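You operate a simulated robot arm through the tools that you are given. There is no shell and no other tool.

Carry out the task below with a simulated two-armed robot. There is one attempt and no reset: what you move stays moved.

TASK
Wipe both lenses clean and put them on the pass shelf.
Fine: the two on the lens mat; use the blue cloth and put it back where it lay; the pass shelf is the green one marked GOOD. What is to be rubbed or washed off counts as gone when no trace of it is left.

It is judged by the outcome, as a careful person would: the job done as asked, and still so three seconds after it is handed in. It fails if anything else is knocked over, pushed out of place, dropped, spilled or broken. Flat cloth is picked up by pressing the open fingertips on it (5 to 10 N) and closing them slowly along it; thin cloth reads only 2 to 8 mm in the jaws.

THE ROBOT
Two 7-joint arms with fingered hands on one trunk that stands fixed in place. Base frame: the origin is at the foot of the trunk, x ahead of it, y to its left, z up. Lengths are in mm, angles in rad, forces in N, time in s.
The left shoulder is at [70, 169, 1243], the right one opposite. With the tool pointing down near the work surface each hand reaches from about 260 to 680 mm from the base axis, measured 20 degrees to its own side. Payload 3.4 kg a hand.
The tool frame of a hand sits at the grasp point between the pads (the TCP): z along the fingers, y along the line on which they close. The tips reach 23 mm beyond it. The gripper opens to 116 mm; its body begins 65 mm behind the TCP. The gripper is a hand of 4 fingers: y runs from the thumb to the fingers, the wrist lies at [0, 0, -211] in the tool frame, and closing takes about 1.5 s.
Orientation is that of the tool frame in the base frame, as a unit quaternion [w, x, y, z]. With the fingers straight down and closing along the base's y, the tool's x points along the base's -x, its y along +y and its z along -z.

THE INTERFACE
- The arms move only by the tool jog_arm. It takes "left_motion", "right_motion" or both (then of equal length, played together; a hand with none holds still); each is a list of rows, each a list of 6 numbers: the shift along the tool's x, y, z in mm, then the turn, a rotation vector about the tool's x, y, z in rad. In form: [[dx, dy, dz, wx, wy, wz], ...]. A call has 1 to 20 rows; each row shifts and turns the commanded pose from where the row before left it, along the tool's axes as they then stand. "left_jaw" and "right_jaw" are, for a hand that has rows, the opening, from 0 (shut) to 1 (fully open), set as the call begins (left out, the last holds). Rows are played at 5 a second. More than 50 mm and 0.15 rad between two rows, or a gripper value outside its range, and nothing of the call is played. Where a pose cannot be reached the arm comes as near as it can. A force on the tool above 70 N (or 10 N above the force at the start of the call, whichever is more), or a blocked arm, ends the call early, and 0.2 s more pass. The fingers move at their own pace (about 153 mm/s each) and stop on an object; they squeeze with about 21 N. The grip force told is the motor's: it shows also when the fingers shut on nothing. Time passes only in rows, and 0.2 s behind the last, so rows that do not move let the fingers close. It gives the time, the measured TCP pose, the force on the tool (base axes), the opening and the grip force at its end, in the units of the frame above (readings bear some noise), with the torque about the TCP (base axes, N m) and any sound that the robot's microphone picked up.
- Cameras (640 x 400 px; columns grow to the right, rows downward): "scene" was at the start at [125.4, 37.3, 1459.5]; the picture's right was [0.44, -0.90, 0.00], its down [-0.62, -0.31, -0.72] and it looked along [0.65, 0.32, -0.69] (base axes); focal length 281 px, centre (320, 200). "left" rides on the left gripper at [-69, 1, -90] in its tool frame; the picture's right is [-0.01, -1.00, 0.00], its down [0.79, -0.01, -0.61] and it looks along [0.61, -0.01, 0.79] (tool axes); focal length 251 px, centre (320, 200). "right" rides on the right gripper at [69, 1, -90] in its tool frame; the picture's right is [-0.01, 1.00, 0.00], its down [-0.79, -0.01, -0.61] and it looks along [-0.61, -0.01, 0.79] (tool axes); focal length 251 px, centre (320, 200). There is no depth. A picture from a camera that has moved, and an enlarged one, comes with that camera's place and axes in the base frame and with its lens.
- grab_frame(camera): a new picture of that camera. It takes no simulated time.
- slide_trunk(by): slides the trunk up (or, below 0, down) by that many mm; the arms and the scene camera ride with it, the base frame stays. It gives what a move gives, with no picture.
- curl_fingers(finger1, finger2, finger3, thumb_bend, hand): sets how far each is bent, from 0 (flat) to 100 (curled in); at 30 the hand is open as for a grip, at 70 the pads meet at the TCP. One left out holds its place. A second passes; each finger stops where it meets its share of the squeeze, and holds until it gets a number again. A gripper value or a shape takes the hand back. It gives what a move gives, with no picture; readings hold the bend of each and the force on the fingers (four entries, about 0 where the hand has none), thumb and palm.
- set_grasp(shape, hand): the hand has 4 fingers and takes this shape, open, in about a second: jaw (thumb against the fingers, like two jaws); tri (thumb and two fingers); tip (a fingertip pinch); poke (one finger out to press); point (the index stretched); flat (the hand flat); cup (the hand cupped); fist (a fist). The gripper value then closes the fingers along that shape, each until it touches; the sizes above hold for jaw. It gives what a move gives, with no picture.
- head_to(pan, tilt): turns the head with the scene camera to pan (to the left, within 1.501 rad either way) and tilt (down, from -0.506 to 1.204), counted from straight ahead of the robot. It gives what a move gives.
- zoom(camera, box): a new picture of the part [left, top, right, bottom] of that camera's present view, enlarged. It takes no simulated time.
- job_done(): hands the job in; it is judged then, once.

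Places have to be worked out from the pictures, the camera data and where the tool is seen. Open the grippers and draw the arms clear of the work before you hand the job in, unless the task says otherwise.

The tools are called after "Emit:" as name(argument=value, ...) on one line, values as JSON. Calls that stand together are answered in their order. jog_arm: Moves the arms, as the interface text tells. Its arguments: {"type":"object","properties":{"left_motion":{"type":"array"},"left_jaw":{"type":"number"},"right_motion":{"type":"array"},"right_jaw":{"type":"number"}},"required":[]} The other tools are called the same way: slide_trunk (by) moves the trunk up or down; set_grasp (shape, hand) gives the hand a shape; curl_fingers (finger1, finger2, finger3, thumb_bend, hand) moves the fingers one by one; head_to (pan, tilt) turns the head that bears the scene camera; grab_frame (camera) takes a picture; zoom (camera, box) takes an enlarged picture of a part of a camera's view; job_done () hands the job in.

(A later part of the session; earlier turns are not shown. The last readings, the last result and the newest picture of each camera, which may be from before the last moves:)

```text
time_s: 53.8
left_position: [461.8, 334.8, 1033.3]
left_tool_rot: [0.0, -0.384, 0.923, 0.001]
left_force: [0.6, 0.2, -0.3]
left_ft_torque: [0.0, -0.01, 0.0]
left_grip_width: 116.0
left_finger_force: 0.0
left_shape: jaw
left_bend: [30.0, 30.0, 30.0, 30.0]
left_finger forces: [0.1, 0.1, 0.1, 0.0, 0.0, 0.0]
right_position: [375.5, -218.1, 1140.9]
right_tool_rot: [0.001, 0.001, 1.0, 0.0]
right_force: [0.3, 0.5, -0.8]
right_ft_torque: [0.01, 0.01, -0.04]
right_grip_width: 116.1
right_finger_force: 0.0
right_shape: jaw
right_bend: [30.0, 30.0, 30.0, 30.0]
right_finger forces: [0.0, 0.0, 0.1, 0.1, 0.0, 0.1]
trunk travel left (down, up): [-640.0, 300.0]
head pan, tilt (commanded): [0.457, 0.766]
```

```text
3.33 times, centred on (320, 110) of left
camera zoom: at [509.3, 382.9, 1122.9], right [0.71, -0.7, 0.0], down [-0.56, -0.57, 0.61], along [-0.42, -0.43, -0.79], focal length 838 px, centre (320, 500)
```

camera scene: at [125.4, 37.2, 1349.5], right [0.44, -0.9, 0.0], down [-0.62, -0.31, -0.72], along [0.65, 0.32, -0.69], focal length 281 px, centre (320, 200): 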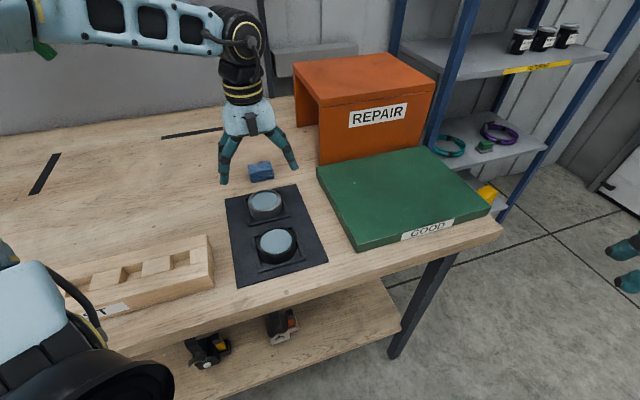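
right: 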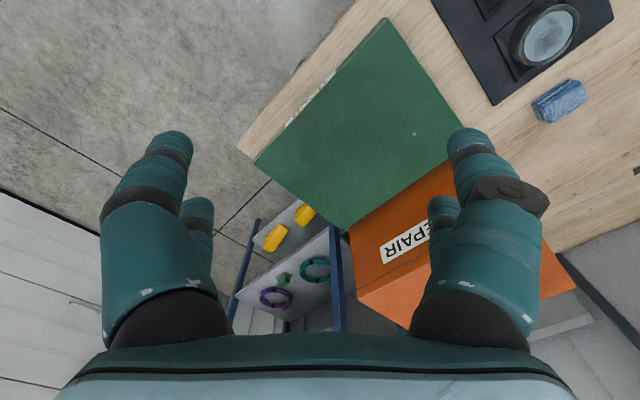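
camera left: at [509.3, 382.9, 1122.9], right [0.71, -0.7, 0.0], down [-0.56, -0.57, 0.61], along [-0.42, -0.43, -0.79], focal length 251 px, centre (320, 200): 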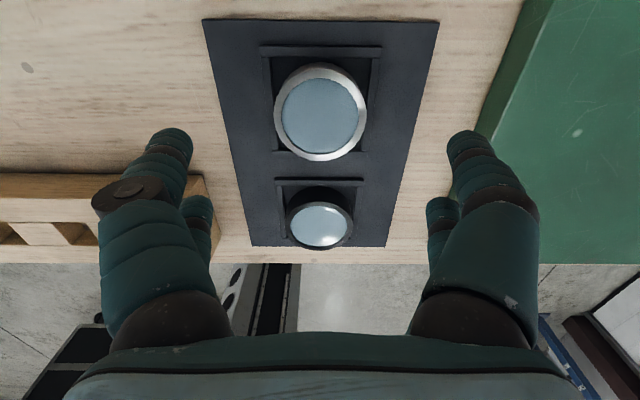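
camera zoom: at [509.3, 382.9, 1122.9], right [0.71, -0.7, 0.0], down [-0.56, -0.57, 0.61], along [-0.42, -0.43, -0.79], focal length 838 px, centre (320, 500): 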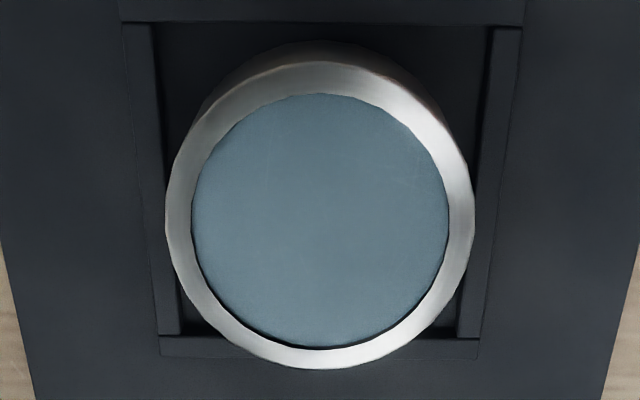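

The fleck isn't there at higher zoom, so both lenses are clean apart from light reflections. The tool is centred over lens A, so I descend with open jaws to TCP z≈944 and check clearances.

Emit:
jog_arm(left_motion=[[0, 0, 30, 0, 0, 0], [0, 0, 30, 0, 0, 0], [0, 0, 20, 0, 0, 0], [0, 0, 9, 0, 0, 0], [0, 0, 0, 0, 0, 0]])

Emit:
grab_frame(camera="left")

Emit:
zoom(camera="scene", box=[210, 140, 330, 260])

```text
time_s: 55.0
left_position: [462.8, 335.3, 943.8]
left_tool_rot: [0.0, -0.382, 0.924, 0.0]
left_force: [0.4, -0.1, 0.8]
left_ft_torque: [0.0, 0.02, 0.02]
left_grip_width: 115.8
left_finger_force: 0.1
left_shape: jaw
left_bend: [30.0, 30.0, 30.0, 30.0]
left_finger forces: [0.0, 0.0, 0.0, 0.1, 0.0, 0.0]
right_position: [375.3, -218.8, 1140.4]
right_tool_rot: [0.0, 0.001, 1.0, 0.0]
right_force: [0.2, 0.0, 0.1]
right_ft_torque: [0.01, 0.01, 0.02]
right_grip_width: 116.1
right_finger_force: 0.1
right_shape: jaw
right_bend: [30.0, 30.0, 30.0, 30.0]
right_finger forces: [0.0, 0.0, 0.1, 0.0, 0.0, 0.0]
trunk travel left (down, up): [-640.0, 300.0]
head pan, tilt (commanded): [0.457, 0.766]
```

```text
taken
camera left: at [509.4, 383.6, 1032.5], right [0.71, -0.7, 0.0], down [-0.56, -0.57, 0.61], along [-0.43, -0.43, -0.79], focal length 251 px, centre (320, 200)
```

left: 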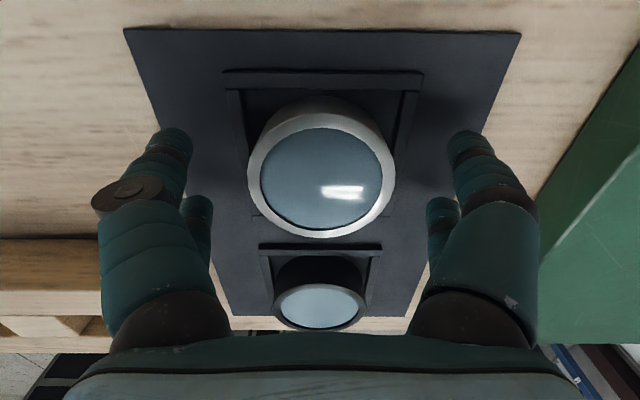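

```text
3.33 times, centred on (270, 200) of scene
camera zoom: at [125.3, 37.1, 1349.5], right [0.44, -0.9, 0.0], down [-0.62, -0.31, -0.72], along [0.65, 0.32, -0.69], focal length 938 px, centre (487, 200)
```

zoom: 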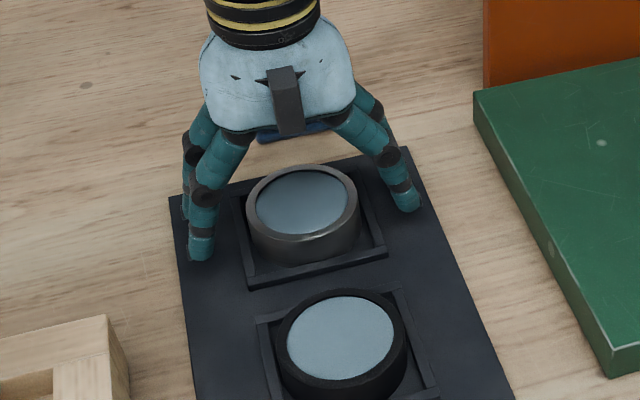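

The lens is centred between the fingers. I lower 4 mm more and close on the ring.

Emit:
jog_arm(left_motion=[[0, 0, 4, 0, 0, 0], [0, 0, 0, 0, 0, 0]])

Emit:
jog_arm(left_motion=[[0, 0, 0, 0, 0, 0], [0, 0, 0, 0, 0, 0], [0, 0, 0, 0, 0, 0], [0, 0, 0, 0, 0, 0], [0, 0, 0, 0, 0, 0], [0, 0, 0, 0, 0, 0], [0, 0, 0, 0, 0, 0]], left_jaw=0.5)

Emit:
grab_frame(camera="left")

Emit:
zoom(camera="scene", box=[210, 140, 330, 260])

```text
time_s: 55.6
left_position: [461.0, 335.8, 939.6]
left_tool_rot: [0.0, -0.382, 0.924, 0.0]
left_force: [0.3, -0.5, 0.0]
left_ft_torque: [0.06, 0.02, 0.01]
left_grip_width: 115.8
left_finger_force: 0.1
left_shape: jaw
left_bend: [30.0, 30.0, 30.0, 30.0]
left_finger forces: [0.0, 0.0, 0.0, 0.1, 0.1, 0.0]
right_position: [374.9, -217.6, 1141.2]
right_tool_rot: [0.001, 0.001, 1.0, -0.001]
right_force: [-0.6, 0.2, 0.4]
right_ft_torque: [-0.04, 0.03, 0.01]
right_grip_width: 115.8
right_finger_force: 0.1
right_shape: jaw
right_bend: [30.0, 30.0, 30.0, 30.0]
right_finger forces: [0.0, 0.0, 0.1, 0.0, 0.0, 0.0]
trunk travel left (down, up): [-640.0, 300.0]
head pan, tilt (commanded): [0.457, 0.766]
```

```text
time_s: 57.2
left_position: [462.8, 335.1, 939.2]
left_tool_rot: [0.0, -0.383, 0.924, 0.0]
left_force: [-1.4, 0.1, -2.1]
left_ft_torque: [-0.02, 0.02, 0.0]
left_grip_width: 55.5
left_finger_force: 20.3
left_shape: jaw
left_bend: [73.0, 73.0, 72.0, 76.0]
left_finger forces: [19.9, 19.7, 18.8, 0.0, 18.4, 0.1]
right_position: [375.6, -218.5, 1140.6]
right_tool_rot: [0.0, 0.001, 1.0, 0.0]
right_force: [-0.6, -0.4, 0.2]
right_ft_torque: [0.02, 0.0, 0.02]
right_grip_width: 116.0
right_finger_force: 0.0
right_shape: jaw
right_bend: [30.0, 30.0, 30.0, 30.0]
right_finger forces: [0.1, 0.0, 0.1, 0.0, 0.0, 0.1]
trunk travel left (down, up): [-640.0, 300.0]
head pan, tilt (commanded): [0.457, 0.766]
```

```text
taken
camera left: at [509.4, 383.2, 1028.9], right [0.71, -0.7, 0.0], down [-0.56, -0.57, 0.61], along [-0.43, -0.43, -0.79], focal length 251 px, centre (320, 200)
```

left: 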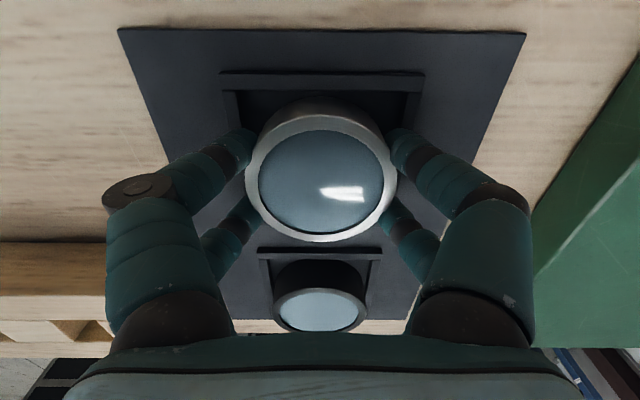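

```text
3.33 times, centred on (270, 200) of scene
camera zoom: at [125.6, 37.3, 1349.5], right [0.44, -0.9, 0.0], down [-0.62, -0.31, -0.72], along [0.65, 0.32, -0.69], focal length 938 px, centre (487, 200)
```

zoom: 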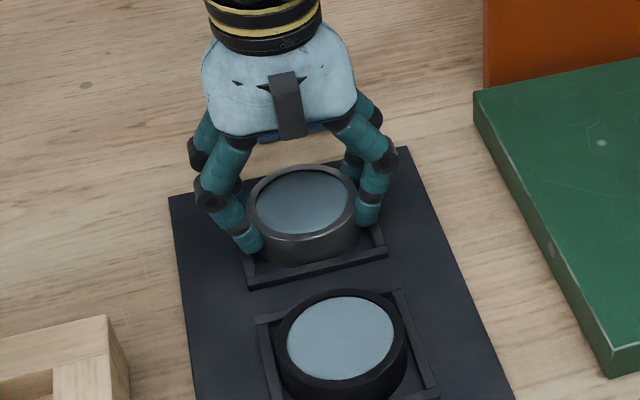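

The ring is held at four points with about 19 N each. I lift slowly, first 10 mm and then higher.

Emit:
jog_arm(left_motion=[[0, 0, -5, 0, 0, 0], [0, 0, -5, 0, 0, 0], [0, 0, -15, 0, 0, 0], [0, 0, -25, 0, 0, 0], [0, 0, -25, 0, 0, 0], [0, 0, 0, 0, 0, 0]])

Emit:
grab_frame(camera="left")

Emit:
grab_frame(camera="scene")

```text
time_s: 58.6
left_position: [462.8, 336.3, 1013.9]
left_tool_rot: [-0.001, -0.383, 0.924, -0.001]
left_force: [-0.1, 0.1, -2.4]
left_ft_torque: [0.01, 0.0, -0.01]
left_grip_width: 55.3
left_finger_force: 21.5
left_shape: jaw
left_bend: [73.0, 73.0, 72.0, 76.0]
left_finger forces: [20.3, 20.1, 19.2, 0.1, 18.8, 0.0]
right_position: [375.0, -217.7, 1141.5]
right_tool_rot: [0.0, 0.001, 1.0, 0.001]
right_force: [0.1, 0.3, -0.7]
right_ft_torque: [-0.02, 0.0, 0.02]
right_grip_width: 115.9
right_finger_force: 0.0
right_shape: jaw
right_bend: [30.0, 30.0, 30.0, 30.0]
right_finger forces: [0.0, 0.0, 0.0, 0.1, 0.0, 0.0]
trunk travel left (down, up): [-640.0, 300.0]
head pan, tilt (commanded): [0.457, 0.766]
```

```text
taken
camera left: at [509.4, 384.0, 1104.3], right [0.71, -0.7, 0.0], down [-0.56, -0.57, 0.61], along [-0.43, -0.43, -0.79], focal length 251 px, centre (320, 200)
```

left: 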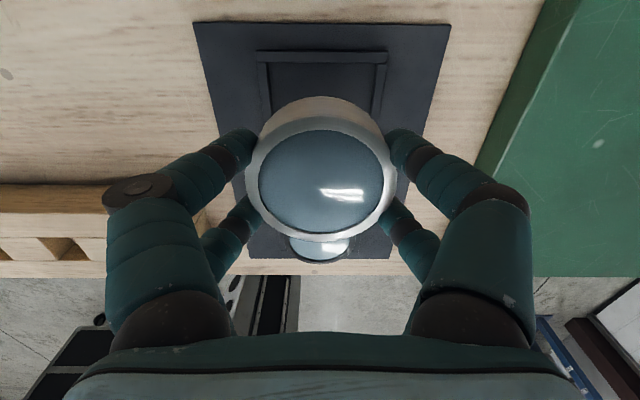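

```text
taken
camera scene: at [126.0, 37.5, 1349.4], right [0.44, -0.9, 0.0], down [-0.62, -0.31, -0.72], along [0.65, 0.32, -0.69], focal length 281 px, centre (320, 200)
```

scene: 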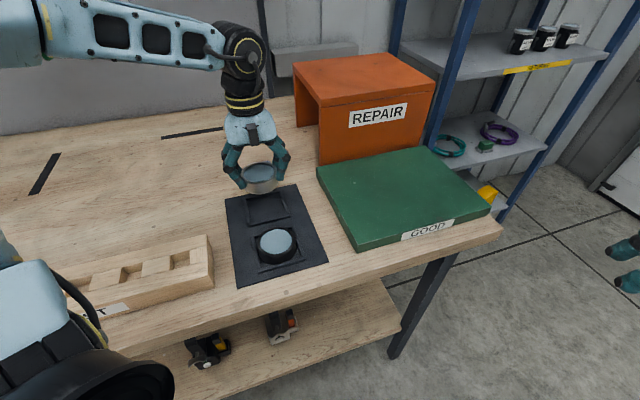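

Lens A is lifted cleanly and the mat stayed put. I zoom on the green shelf to locate it precisely.

Emit:
zoom(camera="scene", box=[300, 130, 510, 260])

Emit:
zoom(camera="scene", box=[290, 40, 450, 260])

```text
3.05 times, centred on (405, 195) of scene
camera zoom: at [126.0, 37.5, 1349.4], right [0.44, -0.9, 0.0], down [-0.62, -0.31, -0.72], along [0.65, 0.32, -0.69], focal length 857 px, centre (61, 215)
```

zoom: 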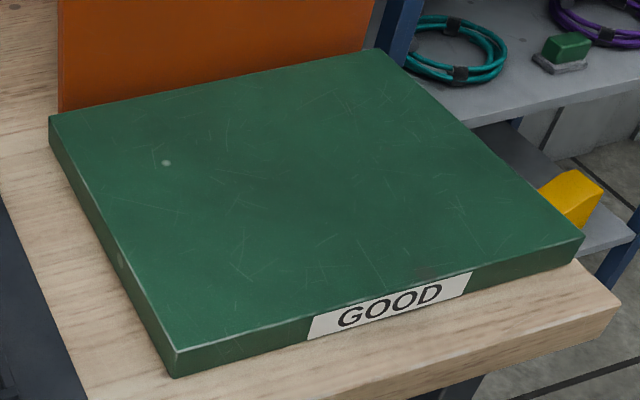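

```text
1.82 times, centred on (370, 150) of scene
camera zoom: at [126.0, 37.5, 1349.4], right [0.44, -0.9, 0.0], down [-0.62, -0.31, -0.72], along [0.65, 0.32, -0.69], focal length 512 px, centre (229, 291)
```

zoom: 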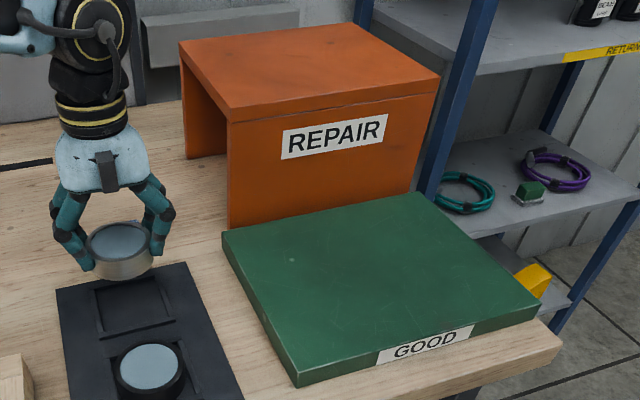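

The green slab's top is at z≈928, with its near-left corner at (444,115) and its left edge running to (616,287). I carry lens A level to about (571,164.5), inside the slab and clear of the orange box.

Emit:
jog_arm(left_motion=[[4, -18, 0, 0, 0, 0], [8, -34, 0, 0, 0, 0], [8, -36, 0, 0, 0, 0], [8, -36, 0, 0, 0, 0], [8, -36, 0, 0, 0, 0], [6, -24, 0, 0, 0, 0], [2.8, -14.2, 0, 0, 0, 0], [0, 0, 0, 0, 0, 0]])

Emit:
grab_frame(camera="left")

Emit:
grab_frame(camera="scene")

```text
time_s: 60.4
left_position: [547.7, 187.5, 1013.7]
left_tool_rot: [0.0, -0.382, 0.924, 0.0]
left_force: [-1.9, 0.0, -1.9]
left_ft_torque: [0.02, -0.03, 0.0]
left_grip_width: 55.1
left_finger_force: 21.6
left_shape: jaw
left_bend: [73.0, 73.0, 72.0, 76.0]
left_finger forces: [21.0, 20.7, 20.2, 0.0, 19.8, 0.1]
left hand out of reach, approached as far as the arm can: row 6, 7
right_position: [376.0, -217.6, 1139.7]
right_tool_rot: [0.0, 0.001, 1.0, -0.001]
right_force: [0.0, 1.0, -0.3]
right_ft_torque: [-0.02, 0.0, 0.0]
right_grip_width: 115.9
right_finger_force: 0.2
right_shape: jaw
right_bend: [30.0, 30.0, 30.0, 30.0]
right_finger forces: [0.0, 0.0, 0.1, 0.1, 0.1, 0.1]
trunk travel left (down, up): [-640.0, 300.0]
head pan, tilt (commanded): [0.457, 0.766]
```

```text
taken
camera left: at [594.9, 236.4, 1104.1], right [0.71, -0.7, 0.0], down [-0.56, -0.57, 0.61], along [-0.42, -0.43, -0.79], focal length 251 px, centre (320, 200)
```

left: 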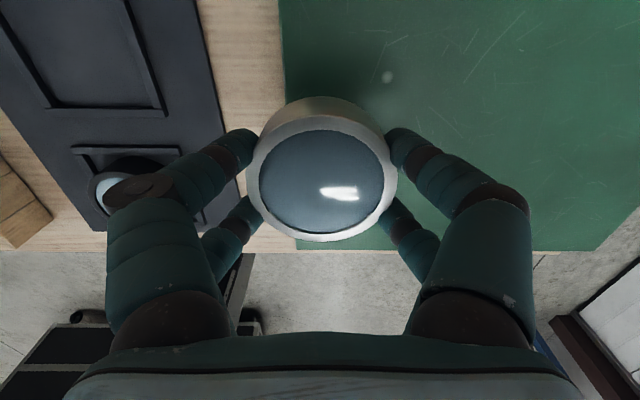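

```text
taken
camera scene: at [126.3, 37.2, 1349.4], right [0.44, -0.9, 0.0], down [-0.62, -0.31, -0.72], along [0.65, 0.32, -0.69], focal length 281 px, centre (320, 200)
```

scene: 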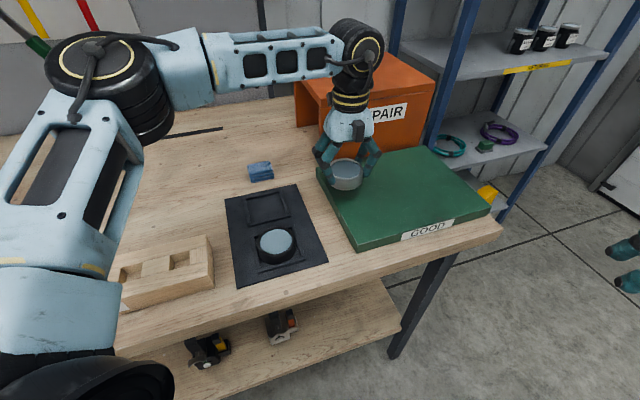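

The arm hit a limit at this hand yaw. I turn the hand back toward its neutral yaw, which doesn't matter for a round lens, and then continue.

Emit:
jog_arm(left_motion=[[0, 0, 0, 0, 0, 0.131], [0, 0, 0, 0, 0, 0.131], [0, 0, 0, 0, 0, 0.131], [0, 0, 0, 0, 0, 0.131], [0, 0, 0, 0, 0, 0.131], [0, 0, 0, 0, 0, 0.13], [0, 0, 0, 0, 0, 0]])

```text
time_s: 62.0
left_position: [547.8, 188.3, 1014.0]
left_tool_rot: [0.0, 0.0, 1.0, 0.0]
left_force: [0.1, -0.1, -1.7]
left_ft_torque: [-0.03, -0.01, -0.01]
left_grip_width: 55.0
left_finger_force: 21.5
left_shape: jaw
left_bend: [73.0, 73.0, 72.0, 76.0]
left_finger forces: [21.1, 20.9, 20.1, 0.0, 19.9, 0.0]
right_position: [375.9, -218.0, 1141.7]
right_tool_rot: [0.001, 0.001, 1.0, -0.001]
right_force: [0.3, 0.1, 0.2]
right_ft_torque: [-0.01, -0.02, -0.02]
right_grip_width: 116.0
right_finger_force: 0.1
right_shape: jaw
right_bend: [30.0, 30.0, 30.0, 30.0]
right_finger forces: [0.1, 0.1, 0.0, 0.1, 0.0, 0.1]
trunk travel left (down, up): [-640.0, 300.0]
head pan, tilt (commanded): [0.457, 0.766]
```

The hand is back at neutral yaw. I move on to (571,164.5) while lowering about 20 mm.

Emit:
jog_arm(left_motion=[[-8, -8, 7, 0, 0, 0], [-8, -8, 7, 0, 0, 0], [-7.5, -7.8, 7, 0, 0, 0], [0, 0, 0, 0, 0, 0]])

Emit:
grab_frame(camera="left")

Emit:
zoom(camera="scene", box=[290, 80, 470, 260])

```text
time_s: 63.0
left_position: [544.6, 184.6, 993.8]
left_tool_rot: [0.001, 0.0, 1.0, -0.001]
left_force: [0.0, 0.4, -2.2]
left_ft_torque: [0.01, 0.0, 0.0]
left_grip_width: 54.8
left_finger_force: 20.9
left_shape: jaw
left_bend: [73.0, 73.0, 72.0, 76.0]
left_finger forces: [21.1, 21.1, 20.2, 0.1, 19.9, 0.0]
left hand out of reach, approached as far as the arm can: row 1, 2, 3
right_position: [375.7, -217.9, 1140.9]
right_tool_rot: [-0.001, 0.001, 1.0, -0.001]
right_force: [0.3, -0.3, -0.2]
right_ft_torque: [-0.01, 0.02, -0.02]
right_grip_width: 115.9
right_finger_force: 0.2
right_shape: jaw
right_bend: [30.0, 30.0, 30.0, 30.0]
right_finger forces: [0.1, 0.1, 0.0, 0.0, 0.1, 0.0]
trunk travel left (down, up): [-640.0, 300.0]
head pan, tilt (commanded): [0.457, 0.766]
```

```text
taken
camera left: at [611.7, 184.0, 1084.1], right [0.01, -1.0, 0.0], down [-0.8, -0.01, 0.61], along [-0.61, -0.01, -0.8], focal length 251 px, centre (320, 200)
```

left: 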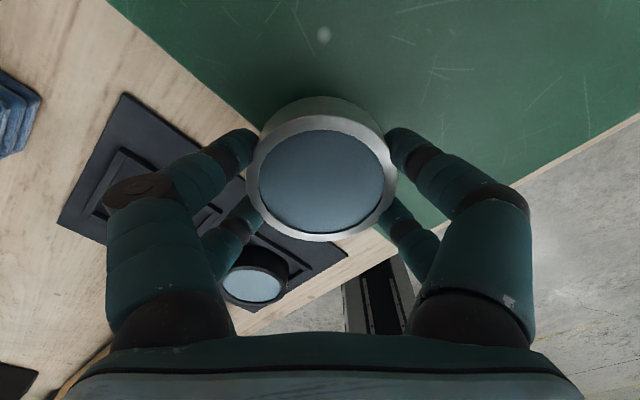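

```text
2.22 times, centred on (380, 170) of scene
camera zoom: at [125.8, 37.2, 1349.5], right [0.44, -0.9, 0.0], down [-0.62, -0.31, -0.72], along [0.65, 0.32, -0.69], focal length 625 px, centre (187, 267)
```

zoom: 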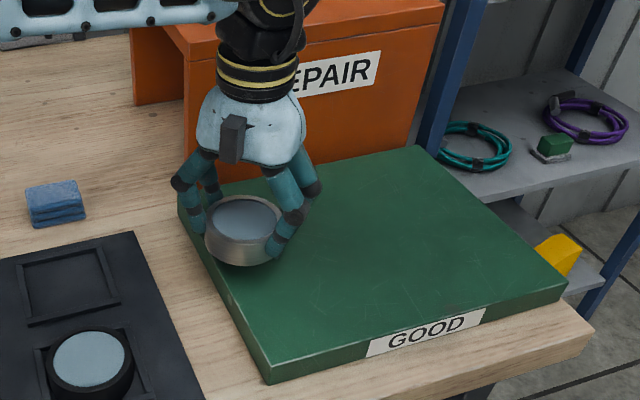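

The reach seems to be limited by the lowered trunk, since a wrist above shoulder height restricts it. I raise the trunk back up 110 mm, which lifts the held lens as well.

Emit:
slide_trunk(by=110)

Emit:
jog_arm(left_motion=[[-8, -8, 8, 0, 0, 0], [-9, -6, 8, 0, 0, 0], [-9, -6, 8, 0, 0, 0], [0, 0, 0, 0, 0, 0]])

```text
time_s: 64.4
left_position: [544.0, 184.1, 1103.0]
left_tool_rot: [0.001, 0.0, 1.0, -0.001]
left_force: [-0.1, 0.4, -2.1]
left_ft_torque: [-0.01, 0.03, -0.01]
left_grip_width: 55.1
left_finger_force: 21.1
left_shape: jaw
left_bend: [73.0, 73.0, 72.0, 76.0]
left_finger forces: [21.3, 21.0, 20.2, 0.0, 20.1, 0.0]
right_position: [376.4, -218.1, 1250.8]
right_tool_rot: [-0.001, 0.001, 1.0, 0.0]
right_force: [-0.3, 0.3, -0.1]
right_ft_torque: [0.01, 0.0, 0.02]
right_grip_width: 116.0
right_finger_force: 0.1
right_shape: jaw
right_bend: [30.0, 30.0, 30.0, 30.0]
right_finger forces: [0.0, 0.0, 0.0, 0.0, 0.0, 0.1]
trunk travel left (down, up): [-750.0, 190.0]
head pan, tilt (commanded): [0.457, 0.766]
```

```text
time_s: 65.4
left_position: [542.2, 185.3, 1082.2]
left_tool_rot: [0.002, 0.0, 1.0, -0.001]
left_force: [-0.3, 0.1, -2.5]
left_ft_torque: [0.01, 0.01, -0.02]
left_grip_width: 54.8
left_finger_force: 21.1
left_shape: jaw
left_bend: [73.0, 73.0, 72.0, 76.0]
left_finger forces: [21.3, 21.1, 20.2, 0.0, 20.0, 0.0]
left hand out of reach, approached as far as the arm can: row 1, 2, 3
right_position: [374.8, -218.6, 1249.6]
right_tool_rot: [-0.001, 0.002, 1.0, 0.0]
right_force: [0.2, -0.8, 0.0]
right_ft_torque: [0.01, -0.01, -0.04]
right_grip_width: 115.9
right_finger_force: 0.0
right_shape: jaw
right_bend: [30.0, 30.0, 30.0, 30.0]
right_finger forces: [0.0, 0.0, 0.0, 0.0, 0.0, 0.1]
trunk travel left (down, up): [-750.0, 190.0]
head pan, tilt (commanded): [0.457, 0.766]
```

Still the same limit in that pose. I lower straight down to about z≈990 (lens bottom ~954, above the slab), where the arm geometry differs, and then try again.

Emit:
jog_arm(left_motion=[[0, 0, 30, 0, 0, 0], [0, 0, 30, 0, 0, 0], [0, 0, 30, 0, 0, 0], [0, 0, 0, 0, 0, 0]])

Emit:
jog_arm(left_motion=[[0, -10, 0, 0, 0, 0], [0, -10, 0, 0, 0, 0], [0, 0, 0, 0, 0, 0]])

```text
time_s: 66.4
left_position: [525.7, 198.4, 998.6]
left_tool_rot: [0.001, -0.001, 1.0, -0.001]
left_force: [0.2, -0.8, -2.7]
left_ft_torque: [-0.01, 0.01, 0.03]
left_grip_width: 55.1
left_finger_force: 21.4
left_shape: jaw
left_bend: [73.0, 73.0, 72.0, 76.0]
left_finger forces: [21.6, 21.3, 20.5, 0.1, 20.4, 0.0]
left hand out of reach, approached as far as the arm can: row 1, 2, 3
right_position: [376.0, -218.1, 1251.3]
right_tool_rot: [0.0, 0.001, 1.0, 0.0]
right_force: [0.8, 0.3, -0.5]
right_ft_torque: [0.02, -0.02, -0.01]
right_grip_width: 115.6
right_finger_force: 0.1
right_shape: jaw
right_bend: [30.0, 30.0, 30.0, 30.0]
right_finger forces: [0.1, 0.0, 0.1, 0.0, 0.0, 0.0]
trunk travel left (down, up): [-750.0, 190.0]
head pan, tilt (commanded): [0.457, 0.766]
```

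```text
time_s: 67.2
left_position: [517.4, 184.3, 1004.8]
left_tool_rot: [0.002, 0.001, 1.0, -0.001]
left_force: [0.3, 0.4, -0.8]
left_ft_torque: [0.01, 0.01, 0.04]
left_grip_width: 54.7
left_finger_force: 20.8
left_shape: jaw
left_bend: [73.0, 73.0, 72.0, 76.0]
left_finger forces: [21.6, 21.5, 20.7, 0.0, 20.3, 0.0]
left hand out of reach, approached as far as the arm can: row 1, 2
right_position: [375.7, -218.0, 1251.9]
right_tool_rot: [0.0, 0.001, 1.0, 0.0]
right_force: [0.2, 0.0, -0.5]
right_ft_torque: [0.0, 0.0, -0.01]
right_grip_width: 115.9
right_finger_force: 0.1
right_shape: jaw
right_bend: [30.0, 30.0, 30.0, 30.0]
right_finger forces: [0.0, 0.1, 0.0, 0.0, 0.1, 0.0]
trunk travel left (down, up): [-750.0, 190.0]
head pan, tilt (commanded): [0.457, 0.766]
```

The limit acts like an azimuth limit in this elbow posture, since the arm won't go right of its shoulder line. I raise the lens, retract toward the body, and try crossing inward nearer the robot before extending forward.

Emit:
jog_arm(left_motion=[[0, 0, -30, 0, 0, 0], [10, 0, -30, 0, 0, 0], [35, 0, -10, 0, 0, 0], [40, 0, 0, 0, 0, 0], [40, 0, 0, 0, 0, 0], [0, 0, 0, 0, 0, 0]])

Emit:
jog_arm(left_motion=[[0, -25, 0, 0, 0, 0], [0, -25, 0, 0, 0, 0], [0, -25, 0, 0, 0, 0], [0, 0, 0, 0, 0, 0]])

Emit:
grab_frame(camera="scene")

```text
time_s: 68.6
left_position: [393.4, 184.4, 1073.2]
left_tool_rot: [0.0, -0.001, 1.0, -0.001]
left_force: [-0.4, 0.4, -2.4]
left_ft_torque: [0.02, 0.03, 0.02]
left_grip_width: 55.3
left_finger_force: 21.2
left_shape: jaw
left_bend: [73.0, 73.0, 72.0, 76.0]
left_finger forces: [21.9, 21.6, 21.1, 0.0, 20.7, 0.0]
right_position: [377.1, -217.4, 1251.5]
right_tool_rot: [0.0, 0.001, 1.0, 0.0]
right_force: [-1.6, 0.2, -0.7]
right_ft_torque: [0.01, 0.0, 0.0]
right_grip_width: 115.8
right_finger_force: 0.1
right_shape: jaw
right_bend: [30.0, 30.0, 30.0, 30.0]
right_finger forces: [0.1, 0.1, 0.0, 0.0, 0.0, 0.1]
trunk travel left (down, up): [-750.0, 190.0]
head pan, tilt (commanded): [0.457, 0.766]
```

```text
time_s: 69.6
left_position: [392.5, 109.4, 1073.5]
left_tool_rot: [0.001, -0.001, 1.0, -0.001]
left_force: [-0.5, -0.7, -2.2]
left_ft_torque: [-0.01, -0.01, 0.0]
left_grip_width: 54.7
left_finger_force: 20.9
left_shape: jaw
left_bend: [73.0, 73.0, 72.0, 76.0]
left_finger forces: [22.1, 21.9, 21.4, 0.0, 21.1, 0.0]
right_position: [375.8, -218.4, 1250.1]
right_tool_rot: [0.0, 0.001, 1.0, 0.0]
right_force: [0.2, -0.3, -0.6]
right_ft_torque: [0.0, 0.01, 0.04]
right_grip_width: 116.3
right_finger_force: 0.1
right_shape: jaw
right_bend: [30.0, 30.0, 30.0, 30.0]
right_finger forces: [0.1, 0.1, 0.0, 0.1, 0.0, 0.1]
trunk travel left (down, up): [-750.0, 190.0]
head pan, tilt (commanded): [0.457, 0.766]
```

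```text
taken
camera scene: at [124.9, 37.0, 1459.6], right [0.44, -0.9, 0.0], down [-0.62, -0.31, -0.72], along [0.65, 0.32, -0.69], focal length 281 px, centre (320, 200)
```

scene: 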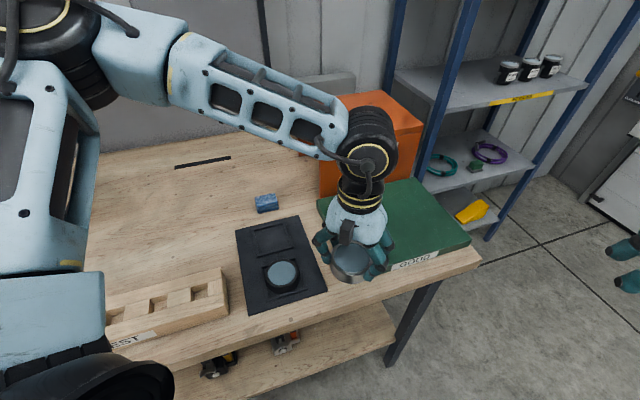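

Crossing inward close to the body works. Now I extend forward at y≈109 to see how far it reaches.

Emit:
jog_arm(left_motion=[[-25, 0, 0, 0, 0, 0], [-25, 0, 0, 0, 0, 0], [-25, 0, 0, 0, 0, 0], [-25, 0, 0, 0, 0, 0], [-25, 0, 0, 0, 0, 0], [-20, 0, 0, 0, 0, 0], [0, 0, 0, 0, 0, 0]])

```text
time_s: 71.2
left_position: [506.8, 144.6, 1079.5]
left_tool_rot: [0.002, 0.0, 1.0, -0.001]
left_force: [0.5, -0.5, -1.6]
left_ft_torque: [0.03, -0.02, -0.01]
left_grip_width: 54.6
left_finger_force: 21.1
left_shape: jaw
left_bend: [73.0, 73.0, 72.0, 76.0]
left_finger forces: [22.2, 21.9, 21.6, 0.0, 21.1, 0.0]
left hand out of reach, approached as far as the arm can: row 3, 4, 5, 6
right_position: [375.4, -218.0, 1251.1]
right_tool_rot: [-0.001, 0.0, 1.0, 0.0]
right_force: [0.0, 0.3, -0.2]
right_ft_torque: [0.0, 0.01, -0.01]
right_grip_width: 116.0
right_finger_force: 0.1
right_shape: jaw
right_bend: [30.0, 30.0, 30.0, 30.0]
right_finger forces: [0.0, 0.0, 0.0, 0.0, 0.0, 0.1]
trunk travel left (down, up): [-750.0, 190.0]
head pan, tilt (commanded): [0.457, 0.766]
```

The boundary follows x−y≈360 at this relative height. The right arm's mirrored start pose shows that a higher hand relative to the shoulder can cross further. I raise the hand to about z≈1200 and test the reach there; if it works I'll lower the trunk to bring that pose down to the table.

Emit:
jog_arm(left_motion=[[0, 0, -40, 0, 0, 0], [0, 0, -40, 0, 0, 0], [0, 0, -40, 0, 0, 0], [-10, -12, 0, 0, 0, 0], [-15, -15, 0, 0, 0, 0], [-15, -15, 0, 0, 0, 0], [0, 0, 0, 0, 0, 0]])

```text
time_s: 72.8
left_position: [503.0, 149.2, 1196.7]
left_tool_rot: [0.001, 0.0, 1.0, 0.0]
left_force: [-0.3, -0.4, -1.9]
left_ft_torque: [-0.01, -0.01, 0.01]
left_grip_width: 54.5
left_finger_force: 21.1
left_shape: jaw
left_bend: [73.0, 73.0, 72.0, 76.0]
left_finger forces: [22.1, 21.9, 21.8, 0.1, 21.3, 0.1]
left hand out of reach, approached as far as the arm can: row 3, 4, 5, 6
right_position: [376.1, -217.2, 1250.4]
right_tool_rot: [0.0, 0.0, 1.0, -0.001]
right_force: [0.0, -0.3, -0.4]
right_ft_torque: [0.01, -0.02, 0.02]
right_grip_width: 116.0
right_finger_force: 0.0
right_shape: jaw
right_bend: [30.0, 30.0, 30.0, 30.0]
right_finger forces: [0.0, 0.0, 0.1, 0.0, 0.0, 0.0]
trunk travel left (down, up): [-750.0, 190.0]
head pan, tilt (commanded): [0.457, 0.766]
```

No improvement, so the elbow posture is what restricts it. I turn the head to look at the left arm's posture.

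Emit:
head_to(pan=0.8, tilt=0.45)

Emit:
grab_frame(camera="scene")

Emit:
head_to(pan=-0.7, tilt=0.45)

Emit:
grab_frame(camera="scene")

```text
time_s: 73.7
left_position: [502.8, 148.6, 1197.3]
left_tool_rot: [0.001, 0.0, 1.0, -0.001]
left_force: [-0.2, -0.2, -2.2]
left_ft_torque: [0.01, 0.01, 0.02]
left_grip_width: 54.5
left_finger_force: 20.5
left_shape: jaw
left_bend: [73.0, 73.0, 72.0, 76.0]
left_finger forces: [22.0, 21.9, 21.7, 0.0, 21.4, 0.0]
right_position: [377.0, -218.8, 1250.4]
right_tool_rot: [-0.001, 0.002, 1.0, 0.0]
right_force: [0.5, -0.5, -1.0]
right_ft_torque: [-0.01, -0.02, -0.01]
right_grip_width: 115.8
right_finger_force: 0.0
right_shape: jaw
right_bend: [30.0, 30.0, 30.0, 30.0]
right_finger forces: [0.0, 0.0, 0.1, 0.0, 0.0, 0.0]
trunk travel left (down, up): [-750.0, 190.0]
head pan, tilt (commanded): [0.799, 0.45]
```

```text
taken
camera scene: at [116.2, 66.7, 1487.1], right [0.72, -0.7, 0.0], down [-0.3, -0.31, -0.9], along [0.63, 0.64, -0.44], focal length 281 px, centre (320, 200)
```

scene: 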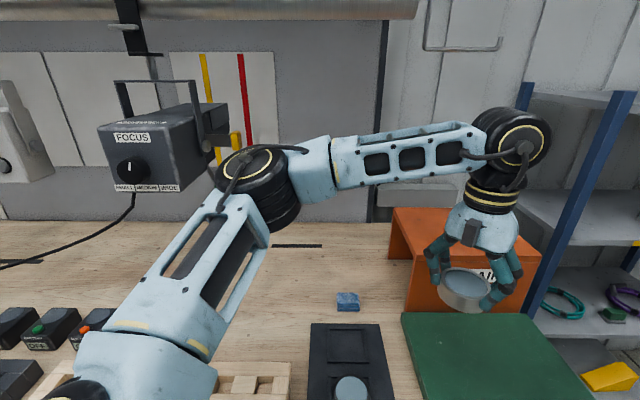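

```text
time_s: 75.3
left_position: [502.7, 147.9, 1197.6]
left_tool_rot: [0.002, 0.001, 1.0, -0.001]
left_force: [-0.5, 0.5, -1.6]
left_ft_torque: [-0.01, 0.0, 0.0]
left_grip_width: 54.6
left_finger_force: 21.0
left_shape: jaw
left_bend: [73.0, 73.0, 72.0, 76.0]
left_finger forces: [22.0, 21.8, 21.7, 0.0, 21.3, 0.0]
right_position: [375.0, -217.5, 1251.5]
right_tool_rot: [0.0, 0.0, 1.0, 0.0]
right_force: [-0.6, -0.5, -0.1]
right_ft_torque: [0.01, 0.0, -0.02]
right_grip_width: 116.1
right_finger_force: 0.1
right_shape: jaw
right_bend: [30.0, 30.0, 30.0, 30.0]
right_finger forces: [0.0, 0.0, 0.0, 0.1, 0.0, 0.0]
trunk travel left (down, up): [-750.0, 190.0]
head pan, tilt (commanded): [-0.7, 0.45]
```

```text
taken
camera scene: at [122.4, -58.2, 1487.2], right [-0.64, -0.77, 0.0], down [-0.33, 0.28, -0.9], along [0.69, -0.58, -0.44], focal length 281 px, centre (320, 200)
```

scene: 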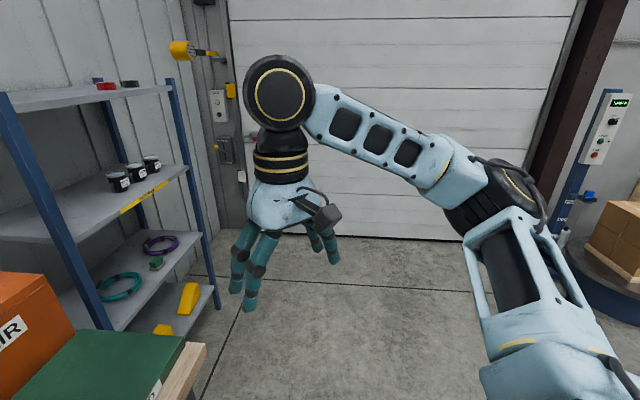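

Both arms have a raised outward elbow. I bring the left hand to the mirror image of the right hand's pose (375, 218, 1250) to compare elbows and see whether the posture relaxes.

Emit:
jog_arm(left_motion=[[20, 10, -9, 0, 0, 0], [27, 15, -9, 0, 0, 0], [27, 15, -9, 0, 0, 0], [27, 15, -9, 0, 0, 0], [27, 15, -9, 0, 0, 0], [0, 0, -8, 0, 0, 0], [0, 0, 0, 0, 0, 0]])

Emit:
head_to(pan=0.7, tilt=0.45)

Emit:
grab_frame(camera="scene")

```text
time_s: 76.9
left_position: [374.6, 215.4, 1248.4]
left_tool_rot: [0.0, -0.001, 1.0, -0.001]
left_force: [-0.3, 0.4, -2.1]
left_ft_torque: [-0.02, -0.03, 0.0]
left_grip_width: 54.7
left_finger_force: 20.9
left_shape: jaw
left_bend: [73.0, 73.0, 72.0, 76.0]
left_finger forces: [22.3, 22.1, 21.8, 0.0, 21.6, 0.0]
right_position: [376.1, -218.2, 1250.1]
right_tool_rot: [-0.001, 0.0, 1.0, 0.0]
right_force: [0.7, 0.5, 0.0]
right_ft_torque: [0.0, -0.02, 0.03]
right_grip_width: 116.0
right_finger_force: 0.0
right_shape: jaw
right_bend: [30.0, 30.0, 30.0, 30.0]
right_finger forces: [0.1, 0.0, 0.1, 0.0, 0.1, 0.1]
trunk travel left (down, up): [-750.0, 190.0]
head pan, tilt (commanded): [-0.7, 0.45]
```

```text
time_s: 78.4
left_position: [374.4, 216.7, 1249.4]
left_tool_rot: [0.001, 0.0, 1.0, -0.001]
left_force: [-0.8, 0.4, -2.7]
left_ft_torque: [-0.01, 0.05, -0.01]
left_grip_width: 54.5
left_finger_force: 20.9
left_shape: jaw
left_bend: [73.0, 73.0, 72.0, 76.0]
left_finger forces: [22.2, 22.0, 21.8, 0.0, 21.6, 0.0]
right_position: [375.6, -219.0, 1251.0]
right_tool_rot: [0.0, 0.001, 1.0, 0.001]
right_force: [-0.1, -0.2, -0.7]
right_ft_torque: [-0.02, -0.01, -0.01]
right_grip_width: 116.0
right_finger_force: 0.0
right_shape: jaw
right_bend: [30.0, 30.0, 30.0, 30.0]
right_finger forces: [0.1, 0.1, 0.0, 0.0, 0.1, 0.1]
trunk travel left (down, up): [-750.0, 190.0]
head pan, tilt (commanded): [0.7, 0.45]
```

```text
taken
camera scene: at [122.3, 60.2, 1487.2], right [0.64, -0.77, 0.0], down [-0.33, -0.28, -0.9], along [0.69, 0.58, -0.44], focal length 281 px, centre (320, 200)
```

scene: 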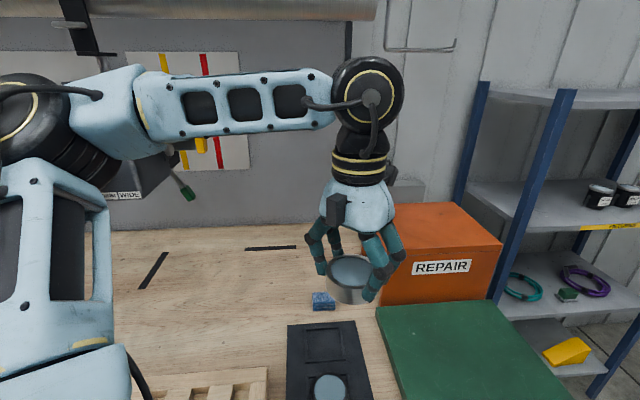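

The left elbow has drifted much higher than the mirrored right one. I tilt the hand at this safe height, fingertips to the right, to see whether the elbow comes down.

Emit:
jog_arm(left_motion=[[0, 0, 0, 0.12, 0, 0], [0, 0, 0, 0.12, 0, 0], [0, 0, 0, 0.12, 0, 0], [0, 0, 0, 0.12, 0, 0], [0, 0, 0, 0, 0, 0]])

Emit:
grab_frame(camera="scene")

```text
time_s: 79.6
left_position: [376.9, 217.4, 1249.9]
left_tool_rot: [0.001, 0.0, 0.971, -0.24]
left_force: [0.3, 0.2, -2.5]
left_ft_torque: [0.04, -0.01, 0.01]
left_grip_width: 54.3
left_finger_force: 20.9
left_shape: jaw
left_bend: [73.0, 73.0, 72.0, 76.0]
left_finger forces: [22.6, 22.4, 22.0, 0.0, 21.5, 0.1]
right_position: [374.9, -217.5, 1251.2]
right_tool_rot: [0.0, 0.001, 1.0, 0.0]
right_force: [-0.3, -0.4, -0.1]
right_ft_torque: [0.01, 0.0, 0.0]
right_grip_width: 115.8
right_finger_force: 0.0
right_shape: jaw
right_bend: [30.0, 30.0, 30.0, 30.0]
right_finger forces: [0.0, 0.1, 0.0, 0.0, 0.0, 0.1]
trunk travel left (down, up): [-750.0, 190.0]
head pan, tilt (commanded): [0.7, 0.45]
```

```text
taken
camera scene: at [122.2, 59.9, 1487.2], right [0.64, -0.77, 0.0], down [-0.33, -0.28, -0.9], along [0.69, 0.58, -0.44], focal length 281 px, centre (320, 200)
```

scene: 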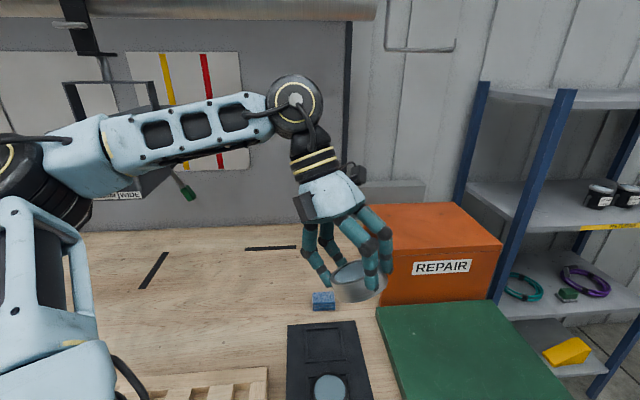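

The elbow dropped a little and the grip is steady. While tilted I'll move right and forward, and then untilt, to see whether the posture allows a level hand there.

Emit:
jog_arm(left_motion=[[-24, -25.1, 19.8, 0, 0, 0], [-24, -25.1, 19.8, 0, 0, 0], [-24, -25.1, 19.8, 0, 0, 0], [-24, -25.1, 19.8, 0, 0, 0], [-24, -25.1, 19.8, 0, 0, 0], [0, 0, 0, 0, 0, 0]])

Emit:
jog_arm(left_motion=[[0, 0, 0, -0.12, 0, 0], [0, 0, 0, -0.12, 0, 0], [0, 0, 0, -0.12, 0, 0], [0, 0, 0, -0.12, 0, 0], [0, 0, 0, 0, 0, 0]])

Emit:
grab_frame(camera="scene")

```text
time_s: 81.0
left_position: [494.8, 60.7, 1221.4]
left_tool_rot: [0.001, 0.0, 0.971, -0.238]
left_force: [-0.1, 0.7, -2.3]
left_ft_torque: [0.0, 0.01, 0.03]
left_grip_width: 54.2
left_finger_force: 21.1
left_shape: jaw
left_bend: [73.0, 73.0, 72.0, 76.0]
left_finger forces: [22.8, 22.5, 22.2, 0.0, 21.6, 0.0]
right_position: [375.6, -216.4, 1251.5]
right_tool_rot: [0.0, 0.0, 1.0, -0.001]
right_force: [-0.2, 1.1, 1.4]
right_ft_torque: [-0.04, -0.03, 0.0]
right_grip_width: 116.0
right_finger_force: 0.0
right_shape: jaw
right_bend: [30.0, 30.0, 30.0, 30.0]
right_finger forces: [0.0, 0.1, 0.1, 0.0, 0.0, 0.0]
trunk travel left (down, up): [-750.0, 190.0]
head pan, tilt (commanded): [0.7, 0.45]
```

```text
time_s: 82.2
left_position: [464.9, 116.9, 1209.1]
left_tool_rot: [0.001, 0.0, 1.0, -0.03]
left_force: [0.2, 0.3, -1.9]
left_ft_torque: [0.0, 0.02, 0.0]
left_grip_width: 54.0
left_finger_force: 21.1
left_shape: jaw
left_bend: [73.0, 73.0, 72.0, 76.0]
left_finger forces: [22.8, 22.4, 22.4, 0.0, 21.9, 0.0]
left hand out of reach, approached as far as the arm can: row 1, 2, 3, 4
right_position: [374.9, -217.8, 1251.1]
right_tool_rot: [0.001, 0.001, 1.0, 0.001]
right_force: [0.4, -0.7, 0.0]
right_ft_torque: [0.01, 0.0, 0.0]
right_grip_width: 115.7
right_finger_force: 0.1
right_shape: jaw
right_bend: [30.0, 30.0, 30.0, 30.0]
right_finger forces: [0.1, 0.0, 0.0, 0.0, 0.0, 0.0]
trunk travel left (down, up): [-750.0, 190.0]
head pan, tilt (commanded): [0.7, 0.45]
```

```text
taken
camera scene: at [121.7, 60.6, 1487.2], right [0.64, -0.77, 0.0], down [-0.33, -0.28, -0.9], along [0.69, 0.58, -0.44], focal length 281 px, centre (320, 200)
```

scene: 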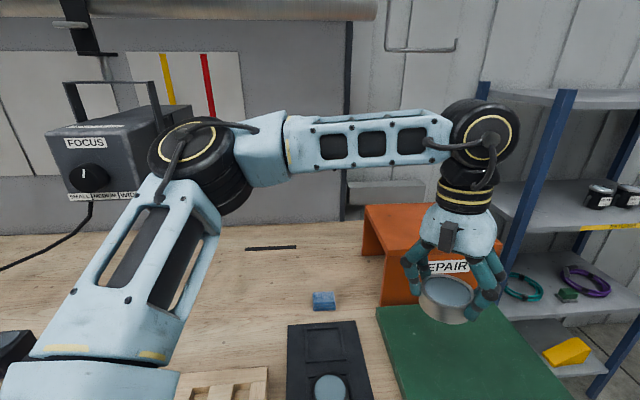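

The limit is on the wrist at x−y≈355, so a tilted hand does reach over the shelf. I'll set lens A back in its nest and regrasp it with the hand tilted about 0.2 rad, so the lens stays level over the shelf. First I move back above nest A, level the hand, and turn it to the +45° yaw.

Emit:
jog_arm(left_motion=[[0, 40, 0, 0, 0, 0], [0, 45, 0, -0.06, 0, 0], [0, 45, 0, 0, 0, 0], [0, 45, 0, 0, 0, 0], [2, 40, 0, 0, 0, 0], [0, 0, 0, 0, 0, 0.131], [0, 0, 0, 0, 0, 0.131], [0, 0, 0, 0, 0, 0.131], [0, 0, 0, 0, 0, 0.131], [0, 0, 0, 0, 0, 0.131], [0, 0, 0, 0, 0, 0.13], [0, 0, 0, 0, 0, 0]])

Emit:
head_to(pan=0.457, tilt=0.766)

```text
time_s: 84.8
left_position: [464.0, 332.7, 1203.7]
left_tool_rot: [0.0, 0.384, 0.924, 0.0]
left_force: [0.0, -0.3, -1.7]
left_ft_torque: [0.05, -0.01, -0.04]
left_grip_width: 54.4
left_finger_force: 21.0
left_shape: jaw
left_bend: [73.0, 73.0, 72.0, 76.0]
left_finger forces: [22.8, 22.4, 22.6, 0.0, 22.0, 0.0]
right_position: [377.2, -217.2, 1250.1]
right_tool_rot: [0.0, 0.0, 1.0, 0.0]
right_force: [0.5, -0.9, -0.2]
right_ft_torque: [-0.02, 0.03, 0.0]
right_grip_width: 115.7
right_finger_force: 0.0
right_shape: jaw
right_bend: [30.0, 30.0, 30.0, 30.0]
right_finger forces: [0.1, 0.0, 0.0, 0.1, 0.1, 0.1]
trunk travel left (down, up): [-750.0, 190.0]
head pan, tilt (commanded): [0.7, 0.45]
```

```text
time_s: 85.6
left_position: [463.5, 330.9, 1203.9]
left_tool_rot: [0.002, 0.383, 0.924, -0.001]
left_force: [0.2, -0.2, -2.4]
left_ft_torque: [0.02, -0.01, 0.0]
left_grip_width: 54.3
left_finger_force: 21.2
left_shape: jaw
left_bend: [73.0, 73.0, 72.0, 76.0]
left_finger forces: [22.8, 22.4, 22.6, 0.1, 22.0, 0.0]
right_position: [375.9, -218.3, 1251.9]
right_tool_rot: [0.0, 0.001, 1.0, 0.001]
right_force: [0.0, 0.0, 0.0]
right_ft_torque: [0.01, -0.01, 0.03]
right_grip_width: 115.9
right_finger_force: 0.0
right_shape: jaw
right_bend: [30.0, 30.0, 30.0, 30.0]
right_finger forces: [0.0, 0.0, 0.0, 0.0, 0.1, 0.0]
trunk travel left (down, up): [-750.0, 190.0]
head pan, tilt (commanded): [0.457, 0.766]
```

Lens A is above its nest, and the hand is level at +45° yaw. Before regrasping I test the reach: lower the trunk 110 mm, tilt 0.2 rad, and carry the lens over the intended shelf spot (603,196) at a safe height.

Emit:
slide_trunk(by=-110)

Emit:
jog_arm(left_motion=[[0, 0, 0, 0, -0.1, 0], [0, 0, 0, 0, -0.1, 0], [-28.5, 0.6, 21.8, 0, 0, 0], [-28.5, 0.6, 21.8, 0, 0, 0], [-28.5, 0.6, 21.8, 0, 0, 0], [-28.5, 0.6, 21.8, 0, 0, 0], [-28.5, 0.6, 21.8, 0, 0, 0], [-28.5, 0.6, 21.8, 0, 0, 0], [0, 0, 0, 0, 0, 0]])

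Emit:
grab_frame(camera="scene")

```text
time_s: 87.0
left_position: [463.9, 332.7, 1093.8]
left_tool_rot: [0.0, 0.382, 0.924, 0.0]
left_force: [-1.1, 0.2, -1.8]
left_ft_torque: [-0.01, -0.01, 0.01]
left_grip_width: 54.4
left_finger_force: 20.7
left_shape: jaw
left_bend: [73.0, 73.0, 72.0, 76.0]
left_finger forces: [22.8, 22.4, 22.5, 0.0, 22.1, 0.0]
right_position: [375.6, -217.4, 1139.9]
right_tool_rot: [0.0, 0.001, 1.0, 0.001]
right_force: [-0.5, 0.2, 0.4]
right_ft_torque: [-0.02, 0.0, 0.01]
right_grip_width: 115.9
right_finger_force: 0.1
right_shape: jaw
right_bend: [30.0, 30.0, 30.0, 30.0]
right_finger forces: [0.0, 0.0, 0.0, 0.0, 0.1, 0.0]
trunk travel left (down, up): [-640.0, 300.0]
head pan, tilt (commanded): [0.457, 0.766]
```

```text
time_s: 89.0
left_position: [601.6, 200.3, 1001.8]
left_tool_rot: [0.094, 0.381, 0.919, -0.038]
left_force: [-0.1, 0.2, -2.3]
left_ft_torque: [-0.02, 0.04, 0.01]
left_grip_width: 54.3
left_finger_force: 21.0
left_shape: jaw
left_bend: [73.0, 73.0, 72.0, 76.0]
left_finger forces: [22.6, 22.5, 22.8, 0.1, 22.1, 0.1]
right_position: [375.3, -217.9, 1140.6]
right_tool_rot: [0.002, 0.0, 1.0, -0.001]
right_force: [0.0, 0.0, 0.6]
right_ft_torque: [0.0, -0.02, 0.03]
right_grip_width: 115.7
right_finger_force: 0.0
right_shape: jaw
right_bend: [30.0, 30.0, 30.0, 30.0]
right_finger forces: [0.0, 0.1, 0.0, 0.0, 0.1, 0.0]
trunk travel left (down, up): [-640.0, 300.0]
head pan, tilt (commanded): [0.457, 0.766]
```

```text
taken
camera scene: at [124.6, 37.1, 1349.5], right [0.44, -0.9, 0.0], down [-0.62, -0.31, -0.72], along [0.65, 0.32, -0.69], focal length 281 px, centre (320, 200)
```

scene: 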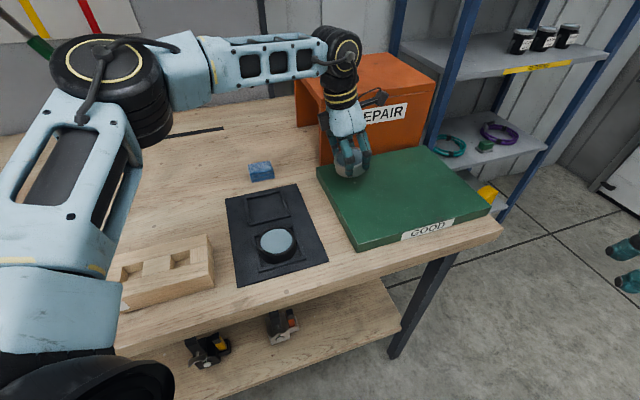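

The tilted reach works at (602,200). I test the second spot, 110 mm back along the slab's edge, before going back to regrasp.

Emit:
jog_arm(left_motion=[[0, -37, 0, 0, 0, 0], [0, -37, 0, 0, 0, 0], [0, -36, 0, 0, 0, 0], [0, 0, 0, 0, 0, 0]])

Emit:
grab_frame(camera="left")

```text
time_s: 90.0
left_position: [525.8, 119.7, 998.0]
left_tool_rot: [0.092, 0.38, 0.92, -0.039]
left_force: [0.0, 0.5, -1.6]
left_ft_torque: [0.04, 0.03, 0.03]
left_grip_width: 54.5
left_finger_force: 21.0
left_shape: jaw
left_bend: [73.0, 73.0, 72.0, 76.0]
left_finger forces: [22.7, 22.7, 23.0, 0.0, 22.2, 0.0]
right_position: [376.3, -216.8, 1140.6]
right_tool_rot: [0.0, 0.001, 1.0, 0.0]
right_force: [0.3, 0.0, -0.1]
right_ft_torque: [-0.01, 0.02, 0.01]
right_grip_width: 115.9
right_finger_force: 0.0
right_shape: jaw
right_bend: [30.0, 30.0, 30.0, 30.0]
right_finger forces: [0.1, 0.0, 0.0, 0.0, 0.0, 0.0]
trunk travel left (down, up): [-640.0, 300.0]
head pan, tilt (commanded): [0.457, 0.766]
```

```text
taken
camera left: at [560.2, 86.2, 1100.2], right [-0.7, -0.71, 0.0], down [-0.64, 0.63, 0.43], along [-0.31, 0.3, -0.9], focal length 251 px, centre (320, 200)
```

left: 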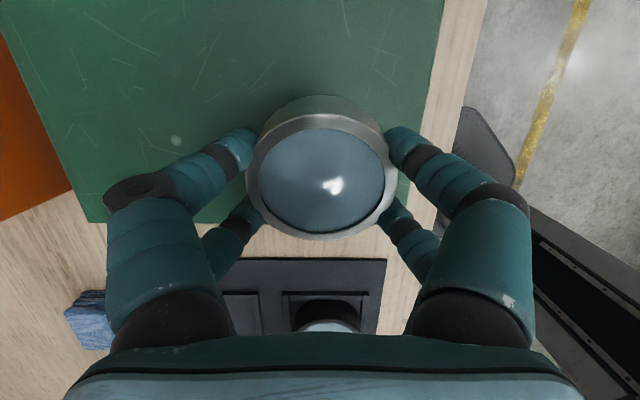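

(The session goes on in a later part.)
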